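You operate a simulated robot arm through the tools that you are given. There is no shell and no other tool.

Carry out the task below with a simulated robot arm. There is one attempt and no reset: what you move stays moved.

Task
Soak the green plant pot clean in hot water, then let the water out.
Fine: stand it in the plugged tub and run the hot tap till the dirt is off; tap off; pot and plug go on the steel stand.

It is judged by the outcome, as a careful person would: the job done as asked, and still so three seconds after it is handed in. It fails if anything else is knocked over, pushed out of place, dropped, spilled or broken.

Robot
A 7-joint arm with a fingered hand, fixed in place. Base frame: the origin is on the floor under the middle of its stand, x ahead of it, y to its left, z up. Readings come in mm, rad, newtons and seconds.
It reaches about 1228 mm from its shoulder. Its first joint turns from -2.007 to 2.007 rad. Payload 5 kg.
Tool frame: the origin (TCP) lies between the finger pads and is the grasp point; the fingertips stand 32 mm ahead of it; z points along the fingers, y is the line along which they close. The gripper opens to 160 mm; its body begins 89 mm behind the TCP. The gripper is a hand of 4 fingers: y runs from the thumb to the fingers, the wrist lies at [0, 0, -267] in the tool frame, and closing takes about 1.5 s.
Orientation is that of the tool frame in the base frame, as [roll, pitch, yaw] about the fixed x, y, z axes, in that order (R = Rz(yaw) Ry(pitch) Rx(roll)). With the fingers straight down and closing along the base's y, the tool's x points along the base's -x, its y along +y and its z along -z.

Tools
- The arm moves only by the tool arm_command. Its argument "deltas" is a list that holds one entry, the list of rows, each a list of 6 numbers: the shift along the base's x, y, z in mm, then the turn, a rotation vector about the base's x, y, z in rad. In form: [[[x, y, z, wx, wy, wz], ...]]. A call has 1 to 20 rows; each row is the pose to reach, as a shift and turn from the pose commanded when the call began. "fingers" is the opening, from 0 (shut) to 1 (fully open), set as the call begins (left out, the last holds). A row lasts 0.2 s, in which the tool goes at most 50 mm and 0.15 rad; a call with a longer step from one row to the next is refused whole, and so is a gripper value outside its range. A pose out of reach is approached as far as the arm can. The call stops where the force on the tool passes 90 N (or 10 N more than at its start, if that is more) or the arm is blocked; 0.2 s more then pass. The fingers move at their own pace (about 45 mm/s each) and stop on an object; they squeeze with about 30 N. The grip force told is the motor's: it shows also when the fingers shut on nothing. Time passes only in rows, and 0.2 s behind the last, so rows that repeat a pose let the fingers close. It gives the time, the measured TCP pose, the force on the tool (base axes), the opening and the grip force at its end, in the units of the frame above (readings bear some noise), with the torque about the TCP (base axes, N m) and any sound that the robot's microphone picked up, and new pictures: "views" is both (left out), scene, wrist or none.
- Cameras (640 x 400 px; columns grow to the right, rows downward): "scene" is fixed at [405.9, -666.9, 1480.1]; the picture's right is [0.90, -0.44, 0.00], its down [-0.35, -0.70, -0.62] and it looks along [0.27, 0.56, -0.79] (base axes); focal length 241 px, centre (320, 200). "wrist" rides on the gripper at [80, -4, -114] in the tool frame; the picture's right is [0.05, 1.00, 0.00], its down [-0.82, 0.04, -0.58] and it looks along [-0.58, 0.03, 0.82] (tool axes); focal length 265 px, centre (320, 200). There is no depth. A picture from a camera that has moved, and an enlarged one, comes with that camera's place and axes in the base frame and with its lens. The place of the scene camera against the robot may be out by one fixed shift of up to 18 mm in any direction.
- move_column(by): slides the trunk up (or, below 0, down) by that many mm; the arm rides with it, the base frame stays. It gives what a move gives, with no picture.
- finger_targets(finger1, finger2, finger3, thumb_bend): sets how far each is bent, from 0 (flat) to 100 (curled in); at 30 the hand is open as for a grip, at 70 the pads meet at the TCP. One left out holds its place. A second passes; each finger stops where it meets its share of the squeeze, and holds until it gets a number again. A gripper value or a shape takes the hand back. It gives what a move gives, with no picture; readings hold the bend of each and the force on the fingers (four entries, about 0 where the hand has none), thumb and palm.
- hand_shape(shape): the hand has 4 fingers and takes this shape, open, in about a second: jaw (thumb against the fingers, like two jaws); tri (thumb and two fingers); tip (a fingertip pinch); poke (one finger out to press); point (the index stretched); flat (the hand flat); cup (the hand cupped); fist (a fist). The gripper value then closes the fingers along that shape, each until it touches; the sizes above hold for jaw. It gives what a move gives, with no picture.
- enlarge(camera, box): a new picture of the part [left, top, right, bottom] of that camera's present view, enlarged. The clock stands still meanwhile.
- hand_in(): hands the job in; it is judged then, once.

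Nothing tells you positions but the pictures and the camera data. Unless the task says otherwise, let go and move clear before handing in.

The tools are called after "Emit:" as a command line: name --argument value ..., lists and objects as JSON in quotes. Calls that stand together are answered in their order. arm_command: Moves the arm, as the interface text tells. Its arguments: {"type":"object","properties":{"deltas":{"type":"array"},"fingers":{"type":"number"},"views":{"type":"string","enum":["both","scene","wrist","none"]}},"required":["deltas"]} The other tools are called the same way: move_column (by) moves the trunk up or down; hand_shape (shape) gives the hand a shape; finger_targets (finger1, finger2, finger3, thumb_bend) moves the fingers one by one; enlarge (camera, box) takes an enlarged picture of a part of a camera's view; hand_in () hands the job in.

At the start:

```text
time_s: 0.0
eef_pos: [543.7, -335.2, 1251.2]
ee_rot: [3.14, -0.002, -3.141]
ft_force: [0.6, 0.1, -0.3]
moment: [-0.01, 0.0, 0.02]
opening: 159.8
grasp_force: 0.1
shape: jaw
bend: [30.0, 30.0, 30.0, 30.0]
finger forces: [0.0, 0.1, 0.0, 0.0, 0.1, 0.0]
trunk travel left (down, up): [-525.0, 465.0]
```

scene: 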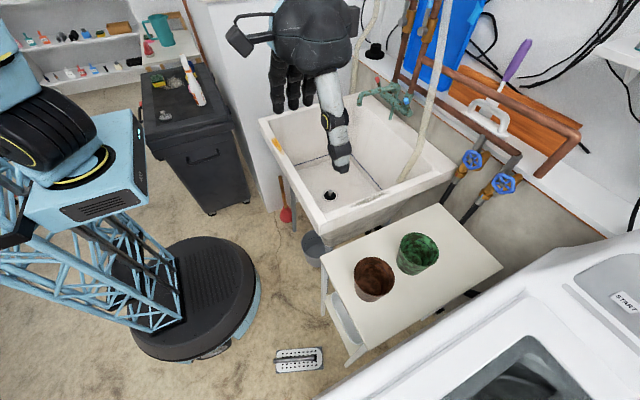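
wrist: 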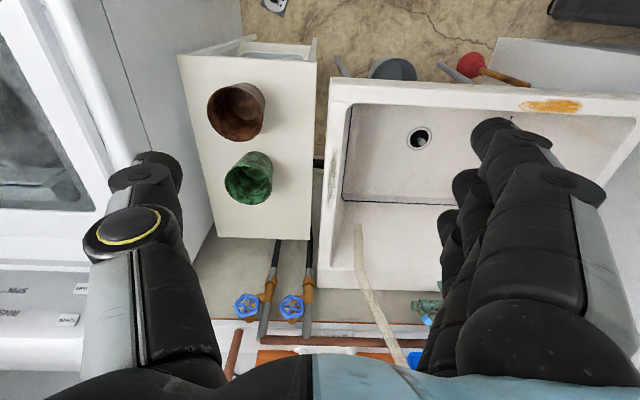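

I see a white tub (sink) with a drain hole, a teal two-handle tap on its back edge, and a cream side table with a brown and a green pot next to it. First I'll look closer to find the plug, the hot tap handle and the "steel stand".

Emit:
enlarge --camera "scene" --box '[250, 60, 470, 240]'

Emit:
enlarge --camera "scene" --box '[340, 40, 540, 200]'

Emit:
enlarge --camera "scene" --box '[260, 200, 520, 390]'

Emit:
enlarge --camera "scene" --box '[0, 0, 260, 200]'

Emit:
enlarge --camera "wrist" --box '[160, 20, 480, 380]'

```text
2.22 times, centred on (360, 150) of scene
camera zoom: at [405.9, -666.9, 1480.1], right [0.9, -0.44, 0.0], down [-0.35, -0.7, -0.62], along [0.27, 0.56, -0.79], focal length 535 px, centre (231, 311)
```

zoom: 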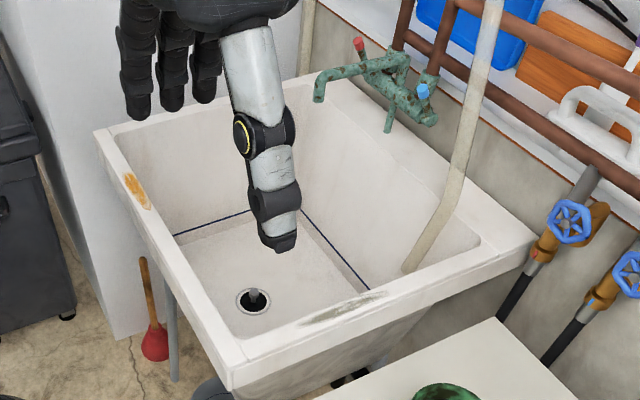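

```text
2.50 times, centred on (440, 120) of scene
camera zoom: at [405.9, -666.9, 1480.1], right [0.9, -0.44, 0.0], down [-0.35, -0.7, -0.62], along [0.27, 0.56, -0.79], focal length 602 px, centre (20, 400)
```

zoom: 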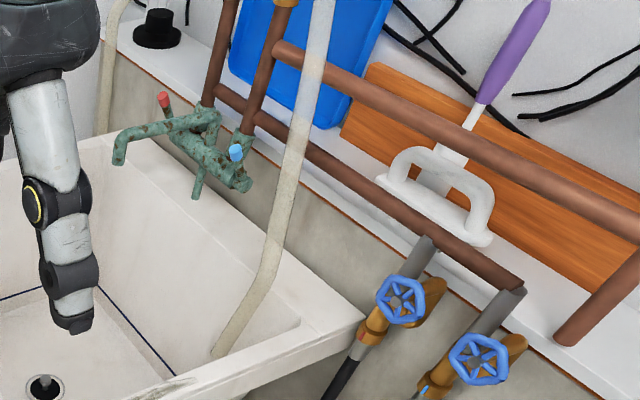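

```text
2.11 times, centred on (390, 295) of scene
camera zoom: at [405.9, -666.9, 1480.1], right [0.9, -0.44, 0.0], down [-0.35, -0.7, -0.62], along [0.27, 0.56, -0.79], focal length 507 px, centre (173, 0)
```

zoom: 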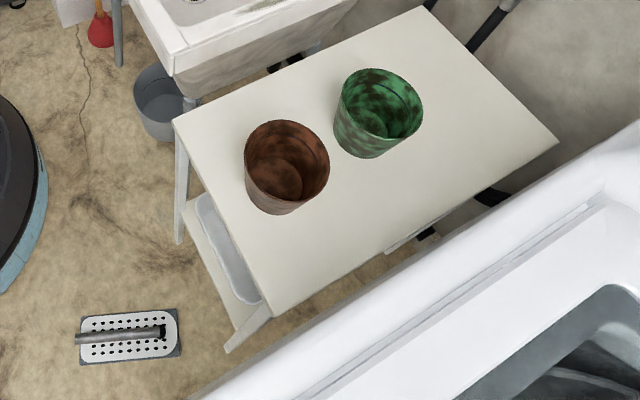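

```text
2.00 times, centred on (130, 100) of scene
camera zoom: at [405.9, -666.9, 1480.1], right [0.9, -0.44, 0.0], down [-0.35, -0.7, -0.62], along [0.27, 0.56, -0.79], focal length 481 px, centre (700, 400)
```

zoom: 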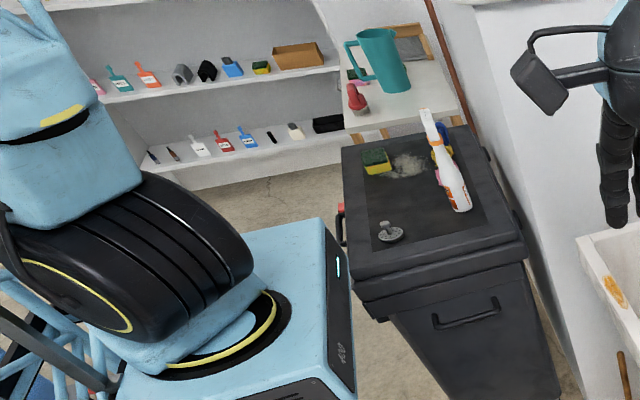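

```text
1.11 times, centred on (320, 200) of wrist
camera zoom: at [462.5, -339.6, 1362.9], right [-0.05, 1.0, 0.0], down [0.82, 0.04, 0.58], along [0.58, 0.03, -0.82], focal length 295 px, centre (320, 200)
```

zoom: 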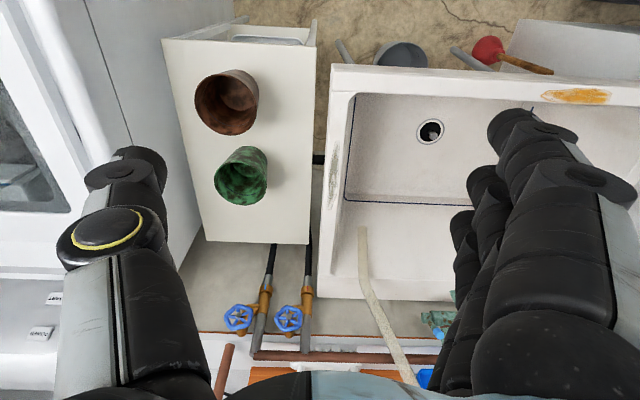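

The drain may already hold a plug (a grey stub shows in it), and there is a grey knobbed thing on the black bin. I'll zoom harder on these and on the tap handles before moving.

Emit:
enlarge --camera "scene" --box '[310, 175, 350, 210]'

Emit:
enlarge --camera "wrist" --box '[390, 110, 450, 160]'

Emit:
enlarge --camera "scene" --box '[140, 60, 220, 130]'

Emit:
enlarge --camera "scene" --box '[345, 60, 425, 130]'

Emit:
enlarge --camera "scene" --box '[270, 200, 350, 270]'

Emit:
enlarge --camera "scene" --box '[260, 330, 340, 390]'

Emit:
enlarge --camera "scene" --box '[350, 0, 450, 80]'

```text
11.43 times, centred on (330, 192) of scene
camera zoom: at [405.9, -666.9, 1480.1], right [0.9, -0.44, 0.0], down [-0.35, -0.7, -0.62], along [0.27, 0.56, -0.79], focal length 2750 px, centre (206, 286)
```

zoom: 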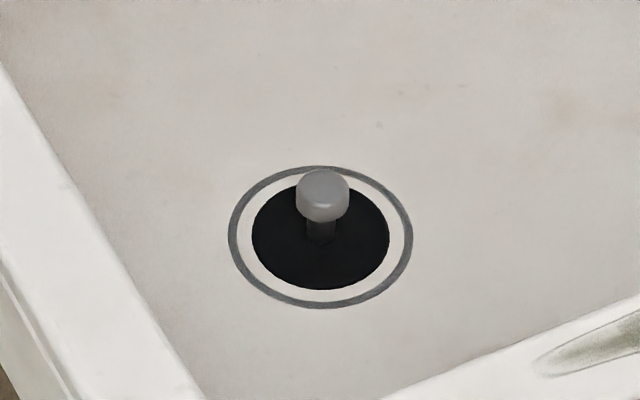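

```text
8.00 times, centred on (420, 135) of wrist
camera zoom: at [462.5, -339.6, 1362.9], right [-0.05, 1.0, 0.0], down [0.82, 0.04, 0.58], along [0.58, 0.03, -0.82], focal length 2123 px, centre (-480, 720)
```

zoom: 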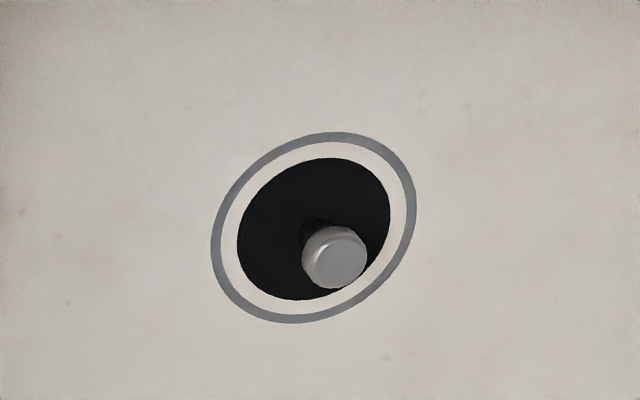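

```text
5.71 times, centred on (180, 95) of scene
camera zoom: at [405.9, -666.9, 1480.1], right [0.9, -0.44, 0.0], down [-0.35, -0.7, -0.62], along [0.27, 0.56, -0.79], focal length 1375 px, centre (1120, 800)
```

zoom: 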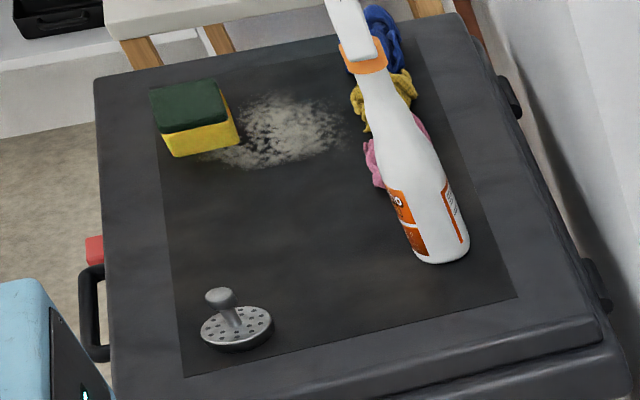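

```text
5.71 times, centred on (385, 95) of scene
camera zoom: at [405.9, -666.9, 1480.1], right [0.9, -0.44, 0.0], down [-0.35, -0.7, -0.62], along [0.27, 0.56, -0.79], focal length 1375 px, centre (-51, 800)
```

zoom: 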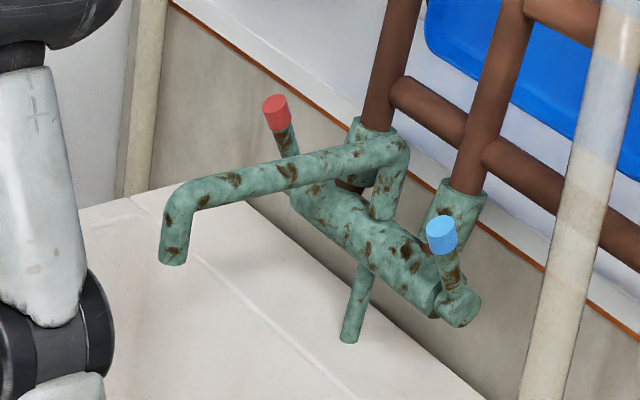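

```text
5.71 times, centred on (310, 235) of scene
camera zoom: at [405.9, -666.9, 1480.1], right [0.9, -0.44, 0.0], down [-0.35, -0.7, -0.62], along [0.27, 0.56, -0.79], focal length 1375 px, centre (377, 0)
```

zoom: 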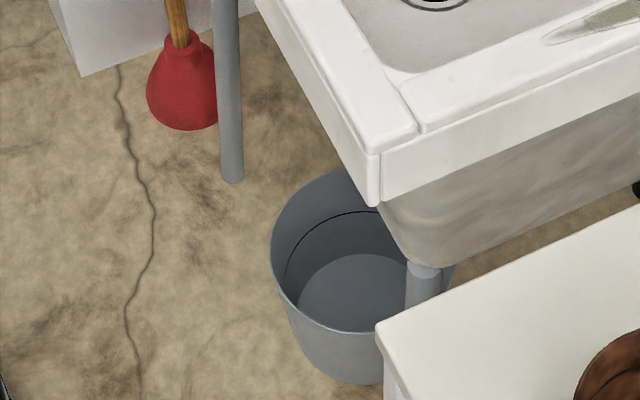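

```text
6.67 times, centred on (300, 360) of scene
camera zoom: at [405.9, -666.9, 1480.1], right [0.9, -0.44, 0.0], down [-0.35, -0.7, -0.62], along [0.27, 0.56, -0.79], focal length 1604 px, centre (453, -867)
```

zoom: 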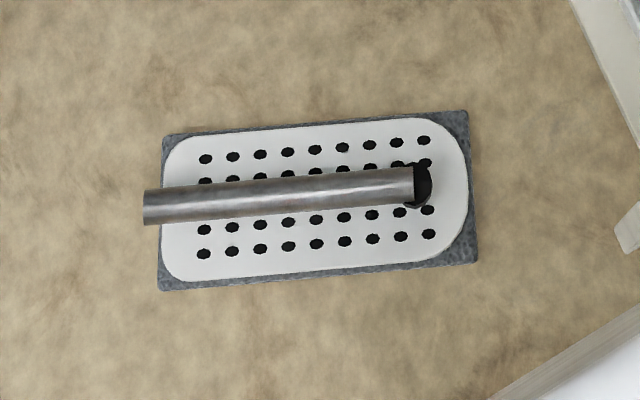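

```text
5.00 times, centred on (400, 40) of scene
camera zoom: at [405.9, -666.9, 1480.1], right [0.9, -0.44, 0.0], down [-0.35, -0.7, -0.62], along [0.27, 0.56, -0.79], focal length 1203 px, centre (-80, 1000)
```

zoom: 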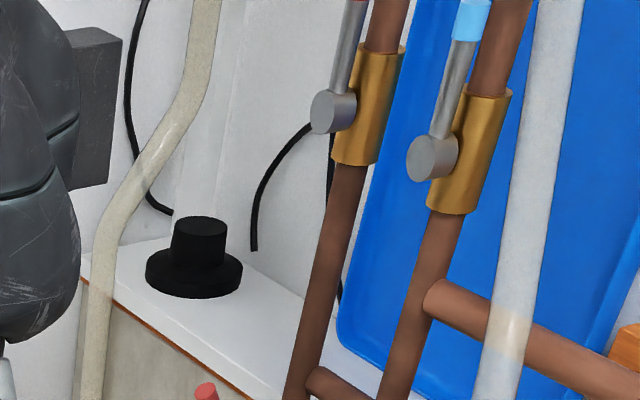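

The tub already has a black plug with a grey knob in its drain (about [779, 0, 551]), and the tap has a red (hot) and a blue (cold) handle on the back wall. I don't yet know for sure which piece is the "steel stand", so I'll turn the wrist camera to look around before touching anything.

Emit:
arm_command --deltas '[[[0, 0, 20, 0, 0, -0.14], [-20, 0, 40, 0, 0, -0.28], [-40, 0, 60, 0, 0, -0.42], [-60, 0, 80, 0, 0, -0.56], [-80, 0, 100, 0, 0, -0.7], [-80, 0, 100, 0, 0, -0.8]]]' --views "both"

```text
time_s: 1.4
eef_pos: [462.5, -336.2, 1348.0]
ee_rot: [-3.141, 0.0, 2.338]
ft_force: [0.7, 0.4, 0.7]
moment: [-0.03, 0.0, -0.02]
opening: 159.6
grasp_force: 0.0
shape: jaw
bend: [30.0, 30.0, 30.0, 30.0]
finger forces: [0.1, 0.0, 0.2, 0.1, 0.0, 0.0]
trunk travel left (down, up): [-525.0, 465.0]
camera wrist: at [403.6, -280.8, 1462.6], right [0.68, 0.73, 0.0], down [0.6, -0.56, 0.58], along [0.42, -0.39, -0.82], focal length 265 px, centre (320, 200)
```

scene: 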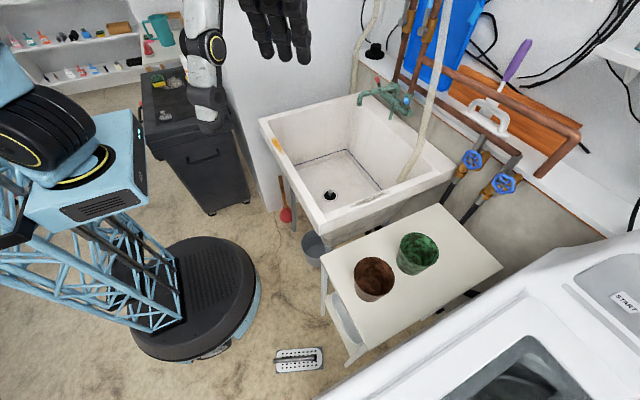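
wrist: 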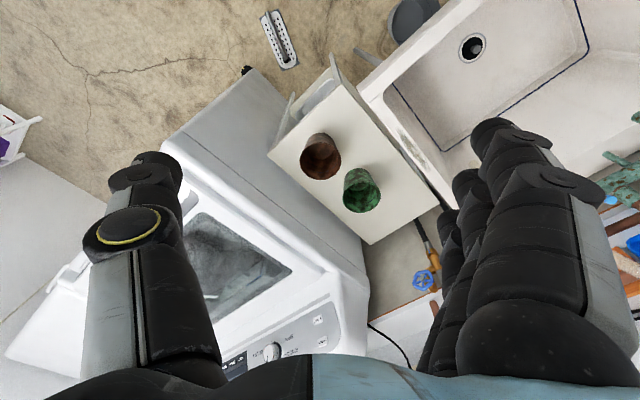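

To the right of the table is a washing machine, and at the picture's left edge there is a white rack of some kind. I keep turning right to see the rest of the room.

Emit:
arm_command --deltas '[[[0, 0, 20, 0, 0, -0.14], [0, 0, 40, 0, 0, -0.28], [0, 0, 60, 0, 0, -0.42], [0, 0, 80, 0, 0, -0.56], [0, 0, 80, 0, 0, -0.7], [0, 0, 80, 0, 0, -0.8]]]' --views "wrist"

```text
time_s: 2.8
eef_pos: [462.3, -333.8, 1429.8]
ee_rot: [3.141, 0.0, 1.541]
ft_force: [0.2, -0.5, 0.7]
moment: [0.01, 0.05, 0.01]
opening: 160.0
grasp_force: 0.0
shape: jaw
bend: [30.0, 30.0, 30.0, 30.0]
finger forces: [0.1, 0.1, 0.0, 0.0, 0.0, 0.0]
trunk travel left (down, up): [-525.0, 465.0]
camera wrist: at [460.7, -254.6, 1543.2], right [1.0, 0.02, 0.0], down [0.02, -0.82, 0.58], along [0.01, -0.58, -0.82], focal length 265 px, centre (320, 200)
```

wrist: 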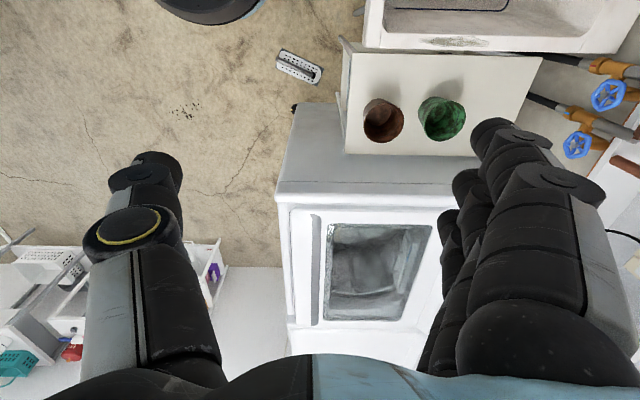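

Only the washer and some distant shelving are on this side. I swing back to the left to view that side of the room as well.

Emit:
arm_command --deltas '[[[0, 0, 0, 0, 0, 0.14], [0, 0, 0, 0, 0, 0.28], [0, 0, 0, 0, 0, 0.42], [0, 0, 0, 0, 0, 0.56], [0, 0, 0, 0, 0, 0.7], [0, 0, 0, 0, 0, 0.84], [0, 0, 0, 0, 0, 0.98], [0, 0, 0, 0, 0, 1.12], [0, 0, 0, 0, 0, 1.26], [0, 0, 0, 0, 0, 1.4], [0, 0, 0, 0, 0, 1.54], [0, 0, 0, 0, 0, 1.68], [0, 0, 0, 0, 0, 1.82], [0, 0, 0, 0, 0, 1.96], [0, 0, 0, 0, 0, 2.1], [0, 0, 0, 0, 0, 2.24], [0, 0, 0, 0, 0, 2.38]]]' --views "both"

```text
time_s: 6.4
eef_pos: [470.3, -327.7, 1426.3]
ee_rot: [3.137, -0.006, -2.402]
ft_force: [-3.9, -4.4, 0.0]
moment: [0.4, -0.37, -0.02]
opening: 160.0
grasp_force: 0.1
shape: jaw
bend: [30.0, 30.0, 30.0, 30.0]
finger forces: [0.0, 0.1, 0.0, 0.1, 0.0, 0.1]
out of reach, approached as far as the arm can: row 17
trunk travel left (down, up): [-525.0, 465.0]
camera wrist: at [414.1, -385.4, 1541.3], right [-0.71, 0.7, 0.0], down [0.58, 0.58, 0.57], along [0.4, 0.41, -0.82], focal length 265 px, centre (320, 200)
```

scene: 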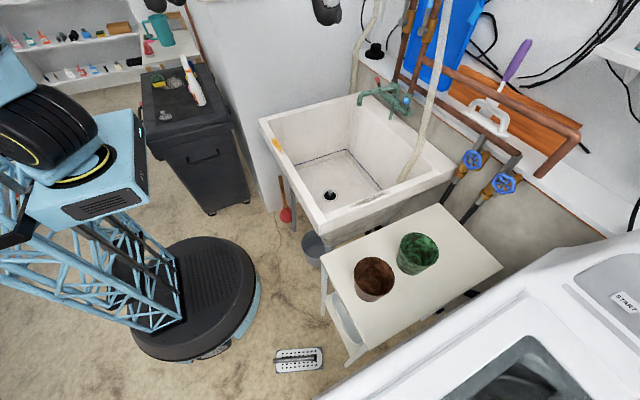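
wrist: 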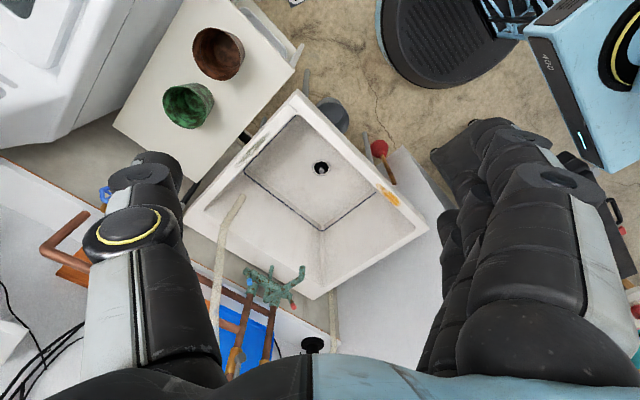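

Good view of the tub, tap and table from above. I'll enlarge parts of this wrist view to locate the drain, the tap handles, the pots and the table.

Emit:
enlarge --camera "wrist" --box '[190, 240, 350, 380]'

Emit:
enlarge --camera "wrist" --box '[110, 0, 310, 190]'

Emit:
enlarge --camera "scene" --box '[300, 200, 520, 380]'

Emit:
enlarge --camera "scene" --box '[340, 0, 460, 120]'

Emit:
enlarge --camera "wrist" --box '[190, 80, 440, 300]'

```text
2.86 times, centred on (270, 310) of wrist
camera zoom: at [414.1, -385.4, 1541.3], right [-0.71, 0.7, 0.0], down [0.58, 0.58, 0.57], along [0.4, 0.41, -0.82], focal length 758 px, centre (463, -114)
```

zoom: 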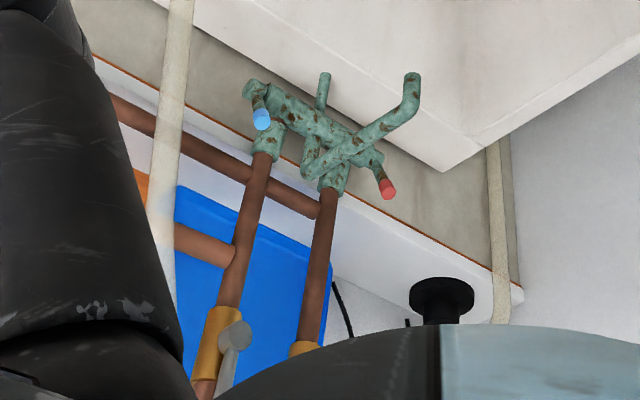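

```text
2.11 times, centred on (210, 95) of wrist
camera zoom: at [414.1, -385.4, 1541.3], right [-0.71, 0.7, 0.0], down [0.58, 0.58, 0.57], along [0.4, 0.41, -0.82], focal length 559 px, centre (552, 421)
```

zoom: 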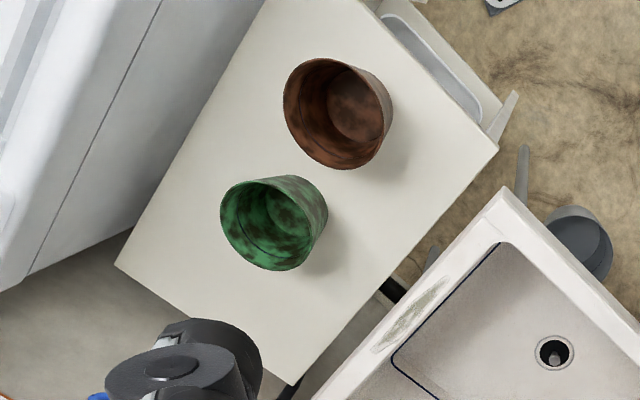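

```text
2.22 times, centred on (410, 290) of scene
camera zoom: at [405.9, -666.9, 1480.1], right [0.9, -0.44, 0.0], down [-0.35, -0.7, -0.62], along [0.27, 0.56, -0.79], focal length 535 px, centre (120, 0)
```

zoom: 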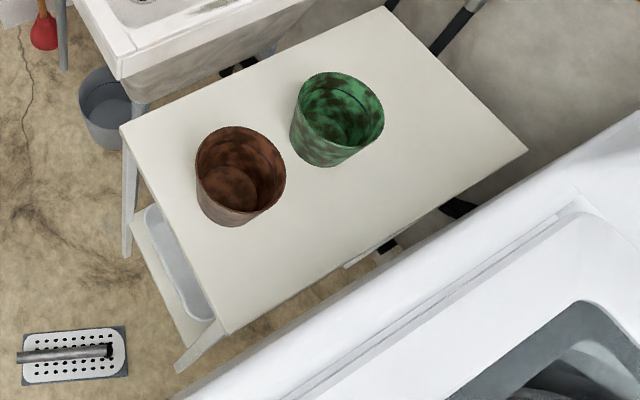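

```text
3.33 times, centred on (400, 60) of scene
camera zoom: at [405.9, -666.9, 1480.1], right [0.9, -0.44, 0.0], down [-0.35, -0.7, -0.62], along [0.27, 0.56, -0.79], focal length 802 px, centre (53, 667)
```

zoom: 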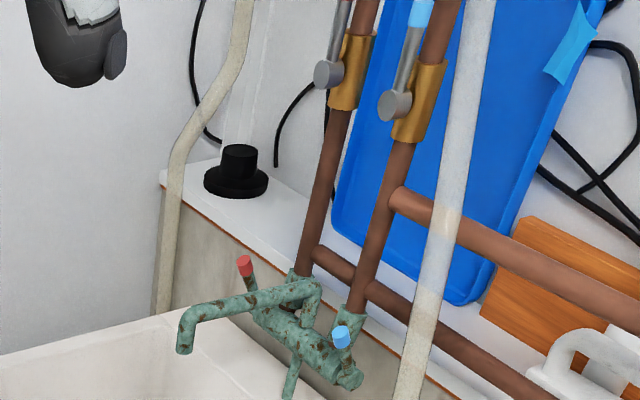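

```text
1.82 times, centred on (315, 190) of wrist
camera zoom: at [414.1, -385.4, 1541.3], right [-0.71, 0.7, 0.0], down [0.58, 0.58, 0.57], along [0.4, 0.41, -0.82], focal length 483 px, centre (329, 218)
```

zoom: 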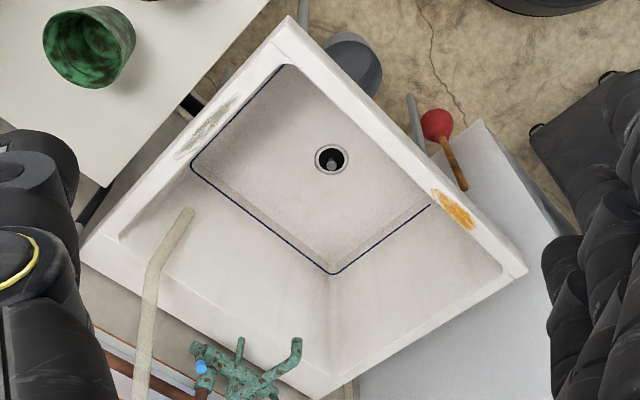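

I take the table top to be at about z 720 with the green pot near [785, -485], the tub rim at about z 840, and the hot (red) handle cap near [1050, 130, 1004]. I'll move over the tub and look at the tap and plug closely.

Emit:
arm_command --deltas '[[[26, 33, -15, 0, 0, -0.056], [52, 66, -30, 0, 0, -0.112], [78, 99, -45, 0, 0, -0.168], [104, 132, -60, 0, 0, -0.224], [130, 165, -75, 0, 0, -0.28], [156, 198, -90, 0, 0, -0.336], [182, 231, -105, 0, 0, -0.392], [208, 264, -120, 0, 0, -0.448], [234, 297, -135, 0, 0, -0.504], [260, 330, -150, 0, 0, -0.56], [286, 363, -165, 0, 0, -0.616], [312, 396, -180, 0, 0, -0.672], [338, 430, -195, 0, 0, -0.728], [358, 463, -211, 0, 0, -0.78]]]' --views "both"

```text
time_s: 9.4
eef_pos: [821.7, 129.7, 1215.1]
ee_rot: [3.14, 0.0, 3.088]
ft_force: [-0.2, 0.2, -0.8]
moment: [0.01, 0.04, 0.0]
opening: 159.7
grasp_force: 0.0
shape: jaw
bend: [30.0, 30.0, 30.0, 30.0]
finger forces: [0.0, 0.1, 0.0, 0.1, 0.0, 0.0]
trunk travel left (down, up): [-525.0, 465.0]
camera wrist: at [741.6, 128.8, 1328.7], right [0.0, 1.0, 0.0], down [0.82, 0.0, 0.58], along [0.58, 0.0, -0.82], focal length 265 px, centre (320, 200)
```

scene: 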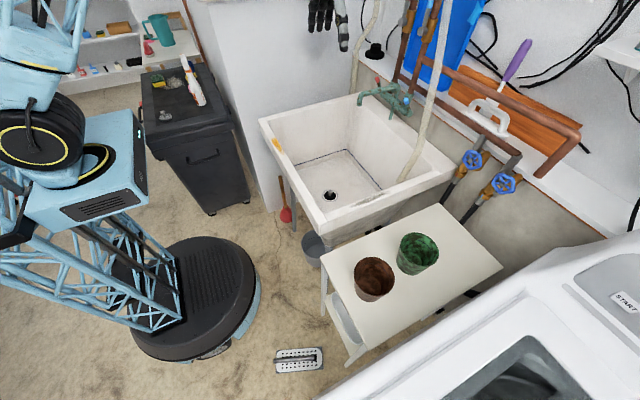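
wrist: 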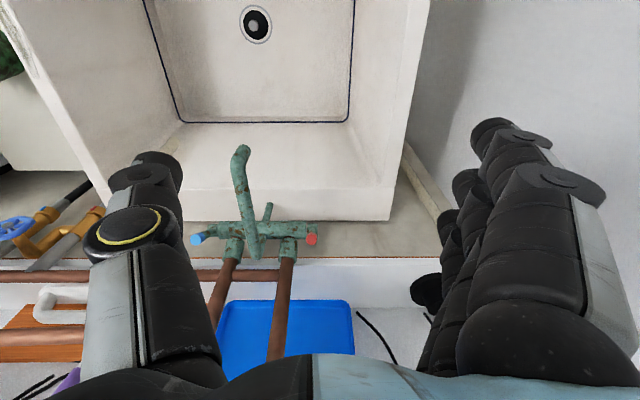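

The tap lies straight ahead: the hot (red) lever is at the left (+y) end of a horizontal body, the cold (blue) at the other end. I enlarge it to understand the handles and the drain.

Emit:
enlarge --camera "wrist" --box '[170, 130, 350, 280]'

Emit:
enlarge --camera "wrist" --box '[230, 0, 290, 50]'

Emit:
enlarge --camera "scene" --box '[350, 60, 420, 120]'

```text
2.67 times, centred on (260, 205) of wrist
camera zoom: at [741.6, 128.8, 1328.7], right [0.0, 1.0, 0.0], down [0.82, 0.0, 0.58], along [0.58, 0.0, -0.82], focal length 708 px, centre (480, 187)
```

zoom: 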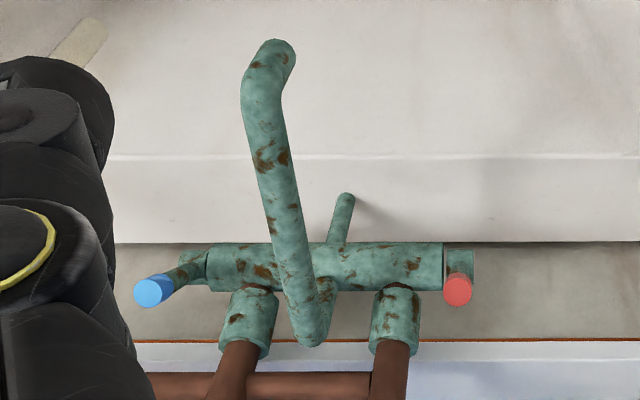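

```text
8.00 times, centred on (260, 25) of wrist
camera zoom: at [741.6, 128.8, 1328.7], right [0.0, 1.0, 0.0], down [0.82, 0.0, 0.58], along [0.58, 0.0, -0.82], focal length 2123 px, centre (800, 1600)
```

zoom: 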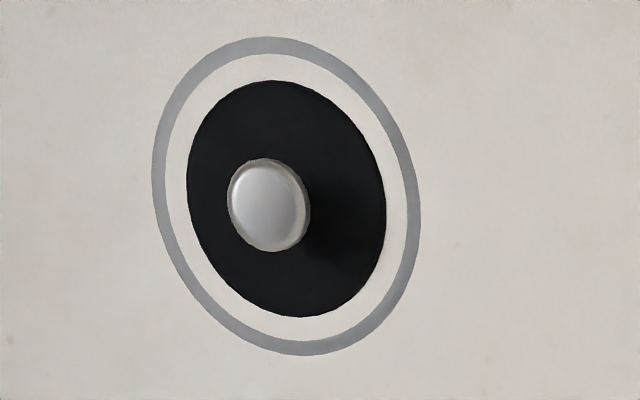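

```text
6.67 times, centred on (385, 90) of scene
camera zoom: at [405.9, -666.9, 1480.1], right [0.9, -0.44, 0.0], down [-0.35, -0.7, -0.62], along [0.27, 0.56, -0.79], focal length 1604 px, centre (-113, 933)
```

zoom: 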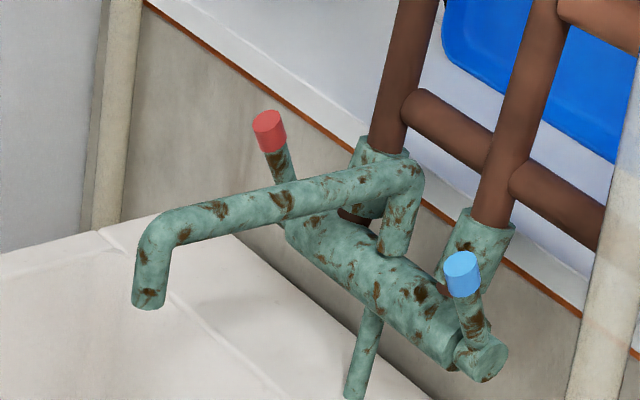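

From two wrist views I now place the drain/plug at about [764, -19, 588], the spout outlet at [892, 23, 997] and the red hot lever cap at [1034, 115, 1019]. The plug looks seated. Next I go above the green pot to measure it.

Emit:
arm_command --deltas '[[[-6, -45, -5, 0, 0, 0.004], [-12, -90, -10, 0, 0, 0.008], [-18, -135, -15, 0, 0, 0.012], [-24, -180, -20, 0, 0, 0.016], [-30, -225, -25, 0, 0, 0.02], [-36, -270, -30, 0, 0, 0.024], [-42, -315, -35, 0, 0, 0.028], [-48, -360, -40, 0, 0, 0.032], [-54, -405, -45, 0, 0, 0.036], [-60, -450, -50, 0, 0, 0.04], [-66, -495, -55, 0, 0, 0.044], [-72, -540, -60, 0, 0, 0.048], [-78, -585, -65, 0, 0, 0.052], [-82, -624, -65, 0, 0, 0.053], [-82, -624, -65, 0, 0, 0.053]]]' --views "both"

```text
time_s: 12.6
eef_pos: [738.5, -496.7, 1151.4]
ee_rot: [3.135, -0.002, -3.139]
ft_force: [-0.5, 1.0, -0.3]
moment: [0.02, -0.01, 0.0]
opening: 160.0
grasp_force: 0.1
shape: jaw
bend: [30.0, 30.0, 30.0, 30.0]
finger forces: [0.0, 0.0, 0.0, 0.0, 0.0, 0.0]
trunk travel left (down, up): [-525.0, 465.0]
camera wrist: at [658.3, -501.3, 1265.0], right [-0.05, 1.0, 0.0], down [0.82, 0.04, 0.58], along [0.57, 0.03, -0.82], focal length 265 px, centre (320, 200)
```

scene: 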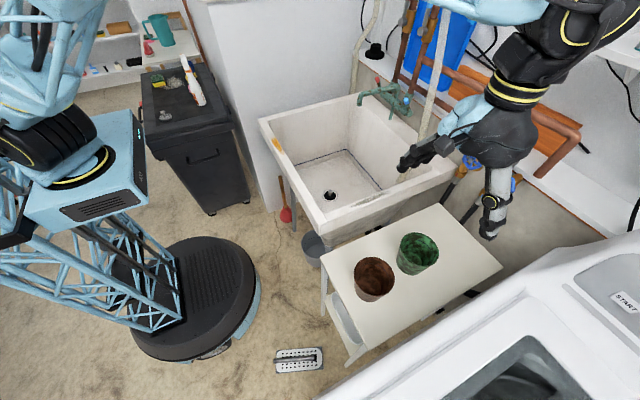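
wrist: 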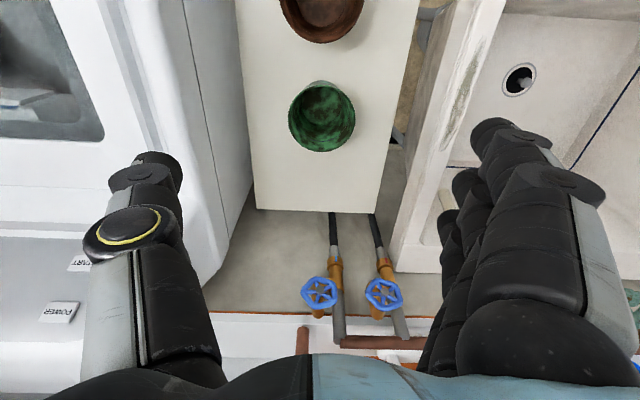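

Emit:
enlarge --camera "wrist" --box '[240, 0, 420, 160]'

Emit:
enlarge --camera "wrist" --box '[400, 0, 640, 220]'

```text
2.50 times, centred on (330, 80) of wrist
camera zoom: at [658.3, -501.3, 1265.0], right [-0.05, 1.0, 0.0], down [0.82, 0.04, 0.58], along [0.57, 0.03, -0.82], focal length 664 px, centre (295, 500)
```

zoom: 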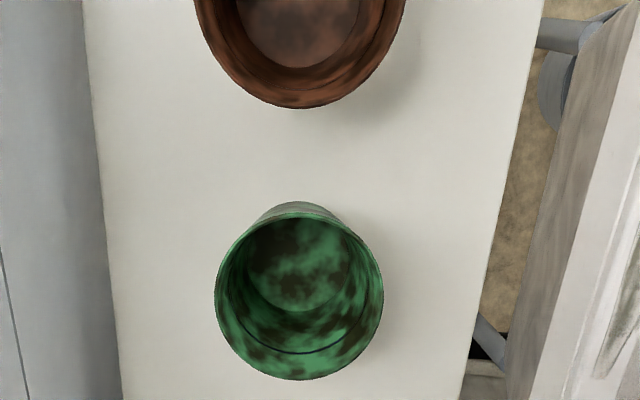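

```text
1.82 times, centred on (520, 110) of wrist
camera zoom: at [658.3, -501.3, 1265.0], right [-0.05, 1.0, 0.0], down [0.82, 0.04, 0.58], along [0.57, 0.03, -0.82], focal length 483 px, centre (-44, 364)
```

zoom: 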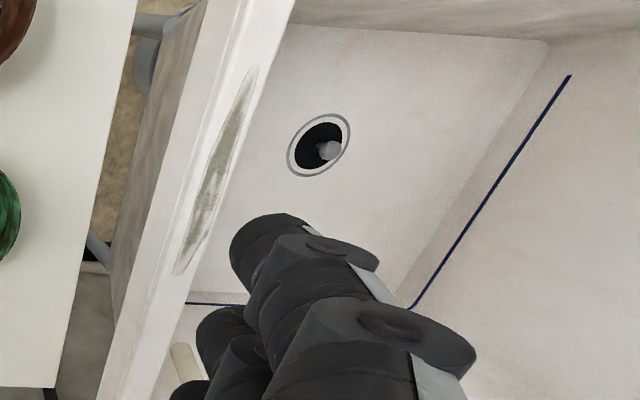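

The green pot's rim centre is at about [797, -491, 837] with a diameter near 109 mm, standing on the table at about z 735. I come straight down over it with the hand open, stopping above the rim to check.

Emit:
arm_command --deltas '[[[10, 1, -25, 0, 0, 0], [20, 2, -50, 0, 0, 0], [30, 3, -75, 0, 0, 0], [40, 4, -100, 0, 0, 0], [50, 5, -125, 0, 0, 0], [58, 5, -150, 0, 0, 0], [58, 5, -180, 0, 0, 0], [58, 5, -210, 0, 0, 0], [58, 5, -235, 0, 0, 0], [58, 5, -250, 0, 0, 0], [58, 5, -250, 0, 0, 0]]]' --fingers 1 --views "both"

```text
time_s: 15.0
eef_pos: [796.6, -490.7, 903.4]
ee_rot: [3.136, -0.002, 3.14]
ft_force: [0.0, -0.4, -1.2]
moment: [0.01, 0.0, 0.0]
opening: 159.9
grasp_force: 0.1
shape: jaw
bend: [30.0, 30.0, 30.0, 30.0]
finger forces: [0.0, 0.0, 0.1, 0.1, 0.0, 0.0]
trunk travel left (down, up): [-525.0, 465.0]
camera wrist: at [716.6, -495.9, 1017.0], right [-0.05, 1.0, 0.0], down [0.82, 0.04, 0.58], along [0.57, 0.03, -0.82], focal length 265 px, centre (320, 200)
```

scene: 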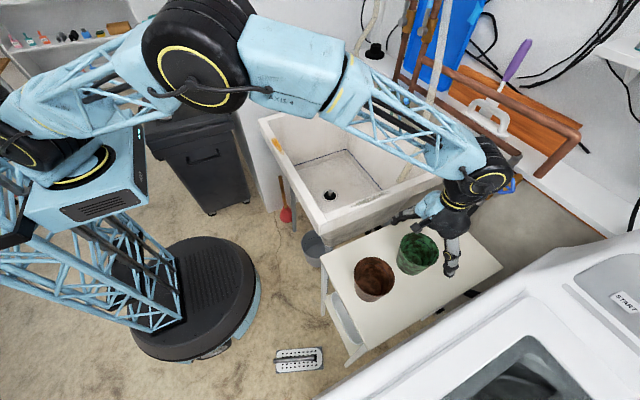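
wrist: 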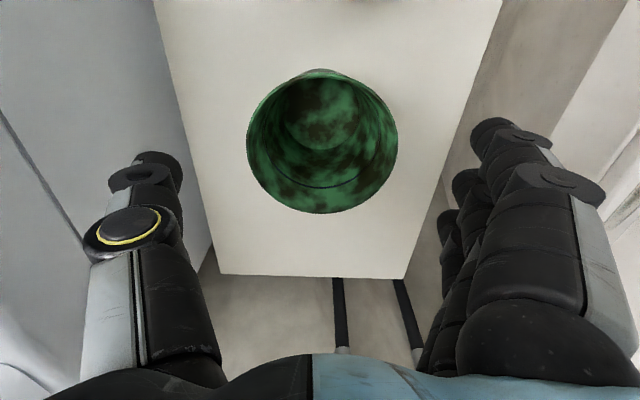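

The pot sits centred between thumb and fingers (rim centre about [791, -490, 838]). I lower the hand around it and then close.

Emit:
arm_command --deltas '[[[-4, 1, -20, 0, 0, 0], [-4, 1, -40, 0, 0, 0], [-4, 1, -60, 0, 0, 0], [-4, 1, -80, 0, 0, 0], [-4, 1, -100, 0, 0, 0], [-4, 1, -100, 0, 0, 0]]]' --fingers 1 --views "both"

```text
time_s: 16.4
eef_pos: [793.2, -488.7, 803.3]
ee_rot: [3.137, -0.003, 3.141]
ft_force: [-0.2, 0.0, -0.9]
moment: [0.05, -0.03, 0.01]
opening: 160.0
grasp_force: 0.2
shape: jaw
bend: [30.0, 30.0, 30.0, 30.0]
finger forces: [0.0, 0.0, 0.0, 0.0, 0.0, 0.0]
trunk travel left (down, up): [-525.0, 465.0]
camera wrist: at [712.5, -495.0, 916.5], right [-0.05, 1.0, 0.0], down [0.82, 0.04, 0.58], along [0.58, 0.03, -0.82], focal length 265 px, centre (320, 200)
```

scene: 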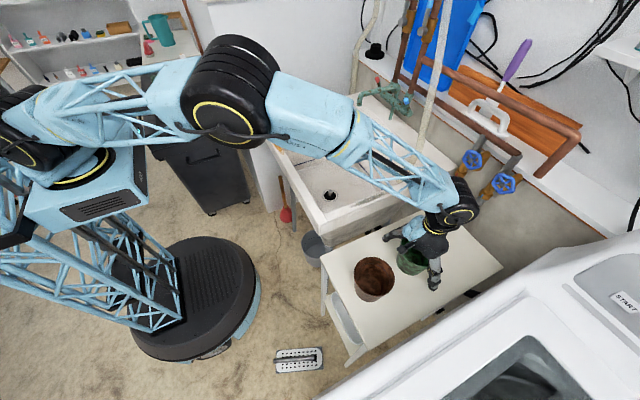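
wrist: 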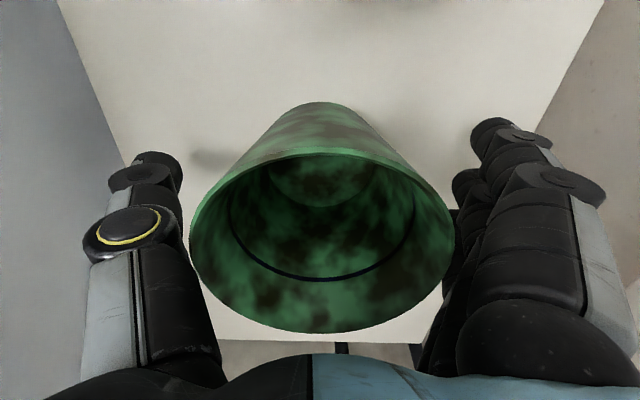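

The hand is around the pot with clearance on both sides. Now I close the fingers on it.

Emit:
arm_command --deltas '[[[0, 0, 0, 0, 0, 0], [0, 0, 0, 0, 0, 0], [0, 0, 0, 0, 0, 0], [0, 0, 0, 0, 0, 0], [0, 0, 0, 0, 0, 0], [0, 0, 0, 0, 0, 0], [0, 0, 0, 0, 0, 0], [0, 0, 0, 0, 0, 0]]]' --fingers 0 --views "both"

```text
time_s: 18.2
eef_pos: [792.6, -490.0, 802.1]
ee_rot: [3.137, -0.001, 3.141]
ft_force: [-0.9, -0.2, -0.2]
moment: [0.04, -0.01, 0.01]
opening: 74.2
grasp_force: 29.9
shape: jaw
bend: [73.0, 72.0, 72.0, 71.0]
finger forces: [8.1, 9.6, 9.4, 0.1, 25.6, 0.1]
trunk travel left (down, up): [-525.0, 465.0]
camera wrist: at [712.4, -495.0, 916.6], right [-0.05, 1.0, 0.0], down [0.82, 0.04, 0.58], along [0.57, 0.03, -0.82], focal length 265 px, centre (320, 200)
```

scene: 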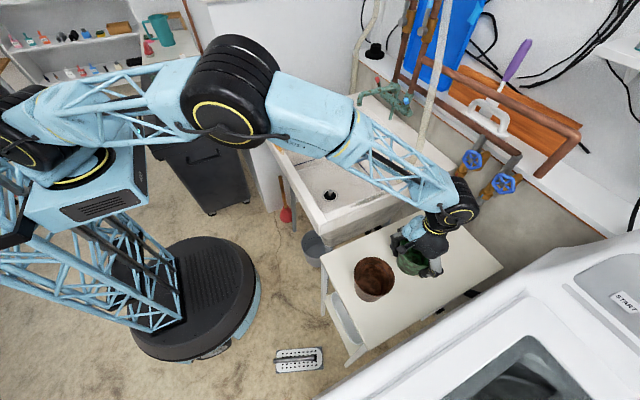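
wrist: 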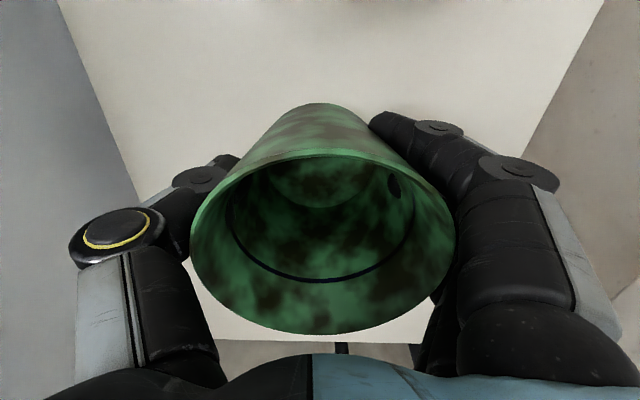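

The fingers hold the pot with about 30 N and it hasn't shifted. I lift it straight up by 160 mm so its base clears the tub rim.

Emit:
arm_command --deltas '[[[0, 0, 8, 0, 0, 0], [0, 0, 20, 0, 0, 0], [0, 0, 40, 0, 0, 0], [0, 0, 60, 0, 0, 0], [0, 0, 80, 0, 0, 0], [0, 0, 100, 0, 0, 0], [0, 0, 120, 0, 0, 0], [0, 0, 140, 0, 0, 0], [0, 0, 160, 0, 0, 0], [0, 0, 170, 0, 0, 0]]]' --fingers 0 --views "both"

```text
time_s: 20.4
eef_pos: [794.4, -491.0, 973.5]
ee_rot: [3.137, -0.001, -3.141]
ft_force: [0.4, 0.4, -1.0]
moment: [0.0, 0.02, 0.02]
opening: 74.0
grasp_force: 29.7
shape: jaw
bend: [73.0, 72.0, 72.0, 71.0]
finger forces: [8.5, 9.6, 9.8, 0.0, 25.6, 0.0]
trunk travel left (down, up): [-525.0, 465.0]
camera wrist: at [713.1, -495.4, 1087.9], right [-0.05, 1.0, 0.0], down [0.82, 0.04, 0.58], along [0.58, 0.03, -0.82], focal length 265 px, centre (320, 200)
```

scene: 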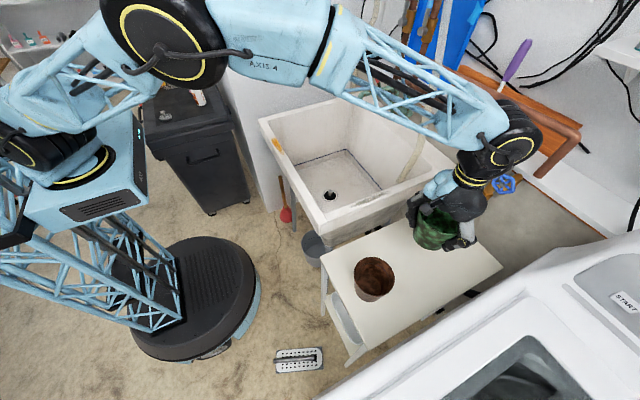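
wrist: 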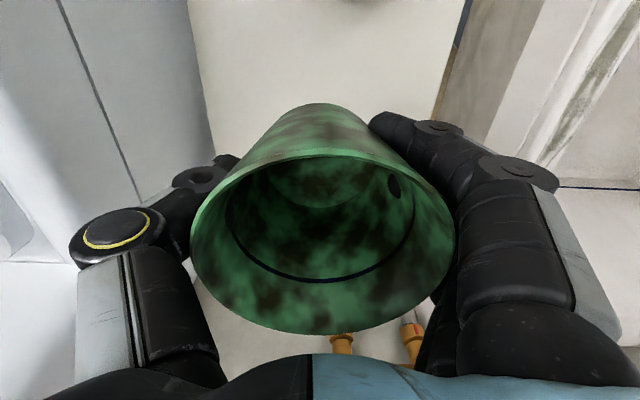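

The pot is firmly held and clear of the table. I carry it level over the tub's right-hand part, away from the spout and the plug, aiming at about [862, -122].

Emit:
arm_command --deltas '[[[0, 20, 5, 0, 0, 0], [5, 55, 10, 0, 0, 0], [12, 90, 10, 0, 0, 0], [19, 125, 10, 0, 0, 0], [26, 160, 10, 0, 0, 0], [33, 195, 10, 0, 0, 0], [40, 230, 10, 0, 0, 0], [47, 265, 10, 0, 0, 0], [54, 300, 10, 0, 0, 0], [61, 335, 10, 0, 0, 0], [68, 360, 10, 0, 0, 0], [68, 368, 10, 0, 0, 0], [68, 368, 10, 0, 0, 0]]]' --fingers 0 --views "both"

```text
time_s: 23.2
eef_pos: [861.9, -122.5, 983.0]
ee_rot: [3.138, -0.002, -3.141]
ft_force: [0.1, 0.7, 0.5]
moment: [0.01, 0.0, 0.02]
opening: 74.1
grasp_force: 30.0
shape: jaw
bend: [73.0, 72.0, 72.0, 71.0]
finger forces: [8.4, 9.6, 9.9, 0.0, 25.7, 0.0]
trunk travel left (down, up): [-525.0, 465.0]
camera wrist: at [781.3, -126.8, 1097.2], right [-0.05, 1.0, 0.0], down [0.82, 0.04, 0.58], along [0.57, 0.03, -0.82], focal length 265 px, centre (320, 200)
```

scene: 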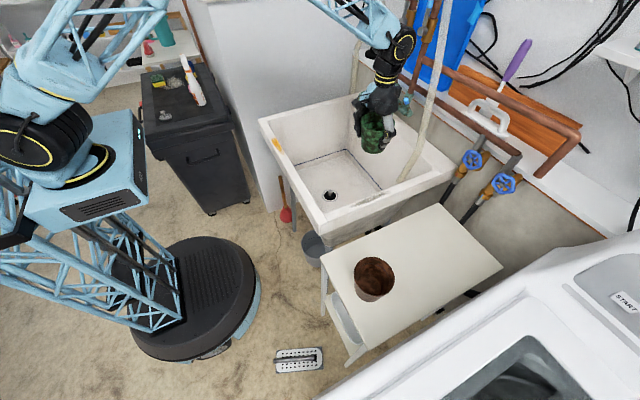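
wrist: 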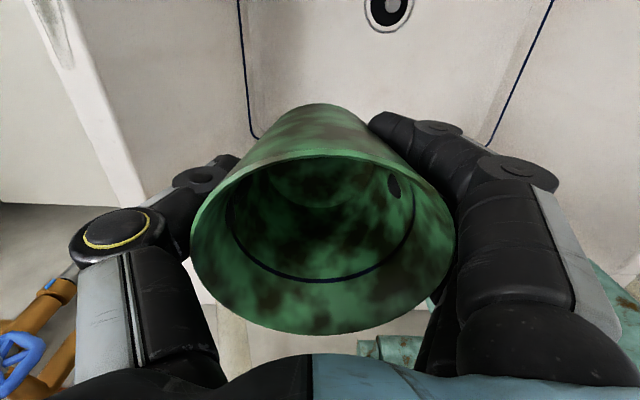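

The pot hangs over the right part of the tub; the plug sits clear of it at about [765, -20]. I lower it most of the way towards the tub floor.

Emit:
arm_command --deltas '[[[0, 0, -20, 0, 0, 0], [0, 0, -50, 0, 0, 0], [0, 0, -80, 0, 0, 0], [0, 0, -110, 0, 0, 0], [0, 0, -140, 0, 0, 0], [0, 0, -170, 0, 0, 0], [0, 0, -200, 0, 0, 0], [0, 0, -230, 0, 0, 0], [0, 0, -255, 0, 0, 0], [0, 0, -275, 0, 0, 0], [0, 0, -290, 0, 0, 0], [0, 0, -290, 0, 0, 0]]]' --fingers 0 --views "both"

```text
time_s: 25.8
eef_pos: [861.8, -122.9, 693.3]
ee_rot: [3.138, -0.002, 3.14]
ft_force: [-0.1, -0.7, -0.2]
moment: [0.0, 0.04, 0.01]
opening: 73.7
grasp_force: 29.9
shape: jaw
bend: [73.0, 72.0, 72.0, 71.0]
finger forces: [8.9, 9.6, 10.3, 0.1, 25.6, 0.1]
trunk travel left (down, up): [-525.0, 465.0]
camera wrist: at [781.4, -127.9, 806.9], right [-0.05, 1.0, 0.0], down [0.82, 0.04, 0.58], along [0.57, 0.03, -0.82], focal length 265 px, centre (320, 200)
```

scene: 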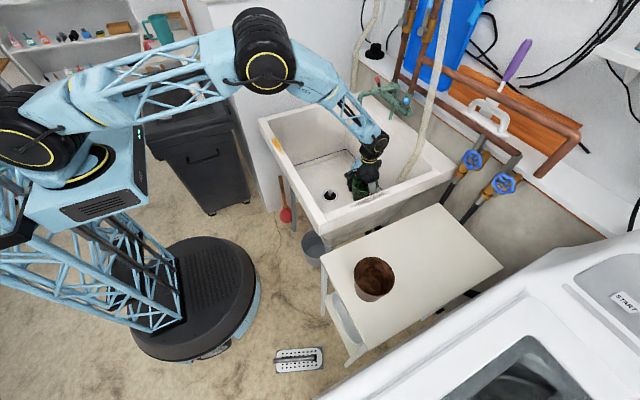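
wrist: 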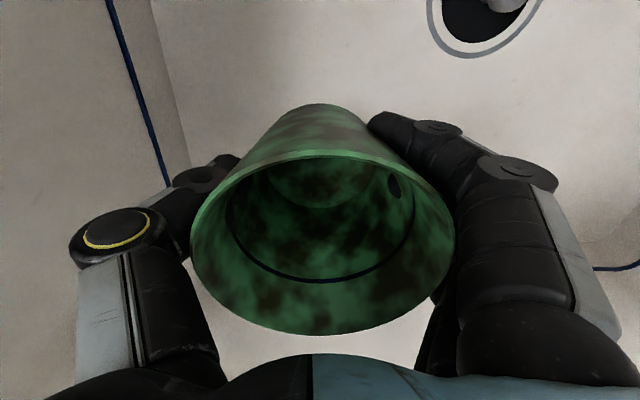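

The pot is inside the tub, about 30–40 mm above its floor, with clearance to the right wall. I lower it in small steps while watching the force.

Emit:
arm_command --deltas '[[[0, 0, -5, 0, 0, 0], [0, 0, -10, 0, 0, 0], [0, 0, -15, 0, 0, 0], [0, 0, -20, 0, 0, 0], [0, 0, -24, 0, 0, 0]]]' --fingers 0 --views "wrist"

```text
time_s: 27.0
eef_pos: [861.0, -122.2, 668.9]
ee_rot: [3.137, -0.002, 3.141]
ft_force: [0.2, -1.0, -0.6]
moment: [0.02, 0.0, 0.03]
opening: 73.8
grasp_force: 29.4
shape: jaw
bend: [73.0, 72.0, 72.0, 71.0]
finger forces: [8.9, 9.6, 10.2, 0.1, 25.5, 0.1]
trunk travel left (down, up): [-525.0, 465.0]
camera wrist: at [780.8, -127.4, 782.9], right [-0.05, 1.0, 0.0], down [0.82, 0.04, 0.58], along [0.57, 0.03, -0.82], focal length 265 px, centre (320, 200)
```

wrist: 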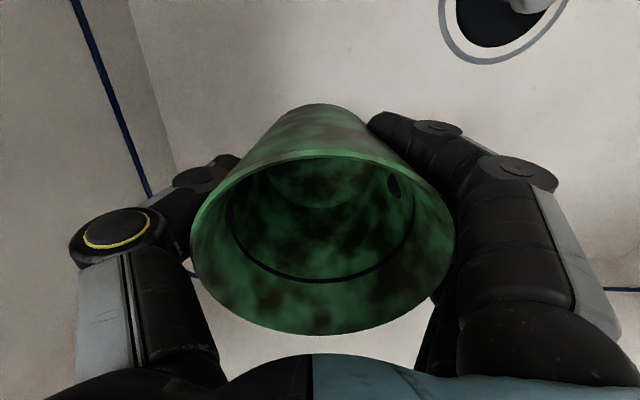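

Emit:
arm_command --deltas '[[[0, 0, -3, 0, 0, 0], [0, 0, -6, 0, 0, 0], [0, 0, -8, 0, 0, 0], [0, 0, -10, 0, 0, 0]]]' --fingers 0 --views "none"

```text
time_s: 28.0
eef_pos: [861.1, -122.2, 658.5]
ee_rot: [3.138, -0.002, -3.141]
ft_force: [-0.7, 0.3, -0.7]
moment: [0.01, 0.01, 0.01]
opening: 73.8
grasp_force: 29.7
shape: jaw
bend: [73.0, 72.0, 72.0, 71.0]
finger forces: [8.8, 9.6, 10.4, 0.0, 25.5, 0.0]
trunk travel left (down, up): [-525.0, 465.0]
```

No contact yet at TCP z 658, so the base is still a little above the tub floor. I keep lowering in 3 mm steps.

Emit:
arm_command --deltas '[[[0, 0, -3, 0, 0, 0], [0, 0, -6, 0, 0, 0], [0, 0, -8, 0, 0, 0], [0, 0, -8, 0, 0, 0]]]' --fingers 0 --views "wrist"

```text
time_s: 29.0
eef_pos: [861.6, -122.0, 650.9]
ee_rot: [3.136, -0.002, -3.141]
ft_force: [0.3, -1.0, -1.1]
moment: [-0.01, 0.01, 0.0]
opening: 73.9
grasp_force: 30.1
shape: jaw
bend: [73.0, 72.0, 72.0, 71.0]
finger forces: [8.9, 9.6, 10.3, 0.0, 25.5, 0.1]
trunk travel left (down, up): [-525.0, 465.0]
camera wrist: at [780.9, -127.0, 764.7], right [-0.05, 1.0, 0.0], down [0.82, 0.04, 0.58], along [0.57, 0.03, -0.82], focal length 265 px, centre (320, 200)
```

wrist: 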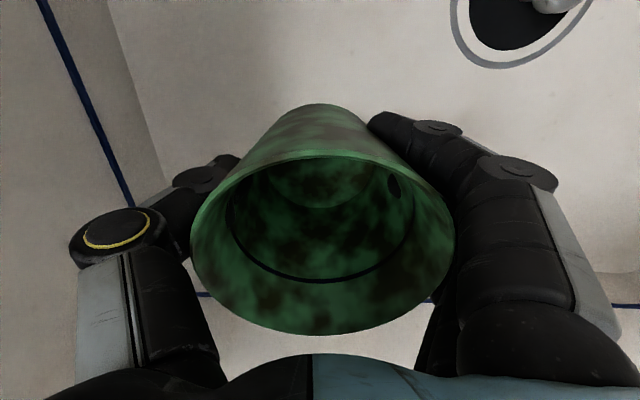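

Still no contact; the floor should be within a few millimetres to a centimetre. I continue in small steps.

Emit:
arm_command --deltas '[[[0, 0, -2, 0, 0, 0], [0, 0, -4, 0, 0, 0], [0, 0, -6, 0, 0, 0], [0, 0, -6, 0, 0, 0]]]' --fingers 0 --views "none"

```text
time_s: 30.0
eef_pos: [861.9, -123.4, 647.0]
ee_rot: [3.139, 0.002, 3.141]
ft_force: [0.7, 1.1, 24.6]
moment: [0.51, -0.1, 0.0]
opening: 74.0
grasp_force: 30.5
shape: jaw
bend: [74.0, 73.0, 73.0, 72.0]
finger forces: [9.8, 10.7, 11.1, 0.0, 28.1, 0.1]
trunk travel left (down, up): [-525.0, 465.0]
```

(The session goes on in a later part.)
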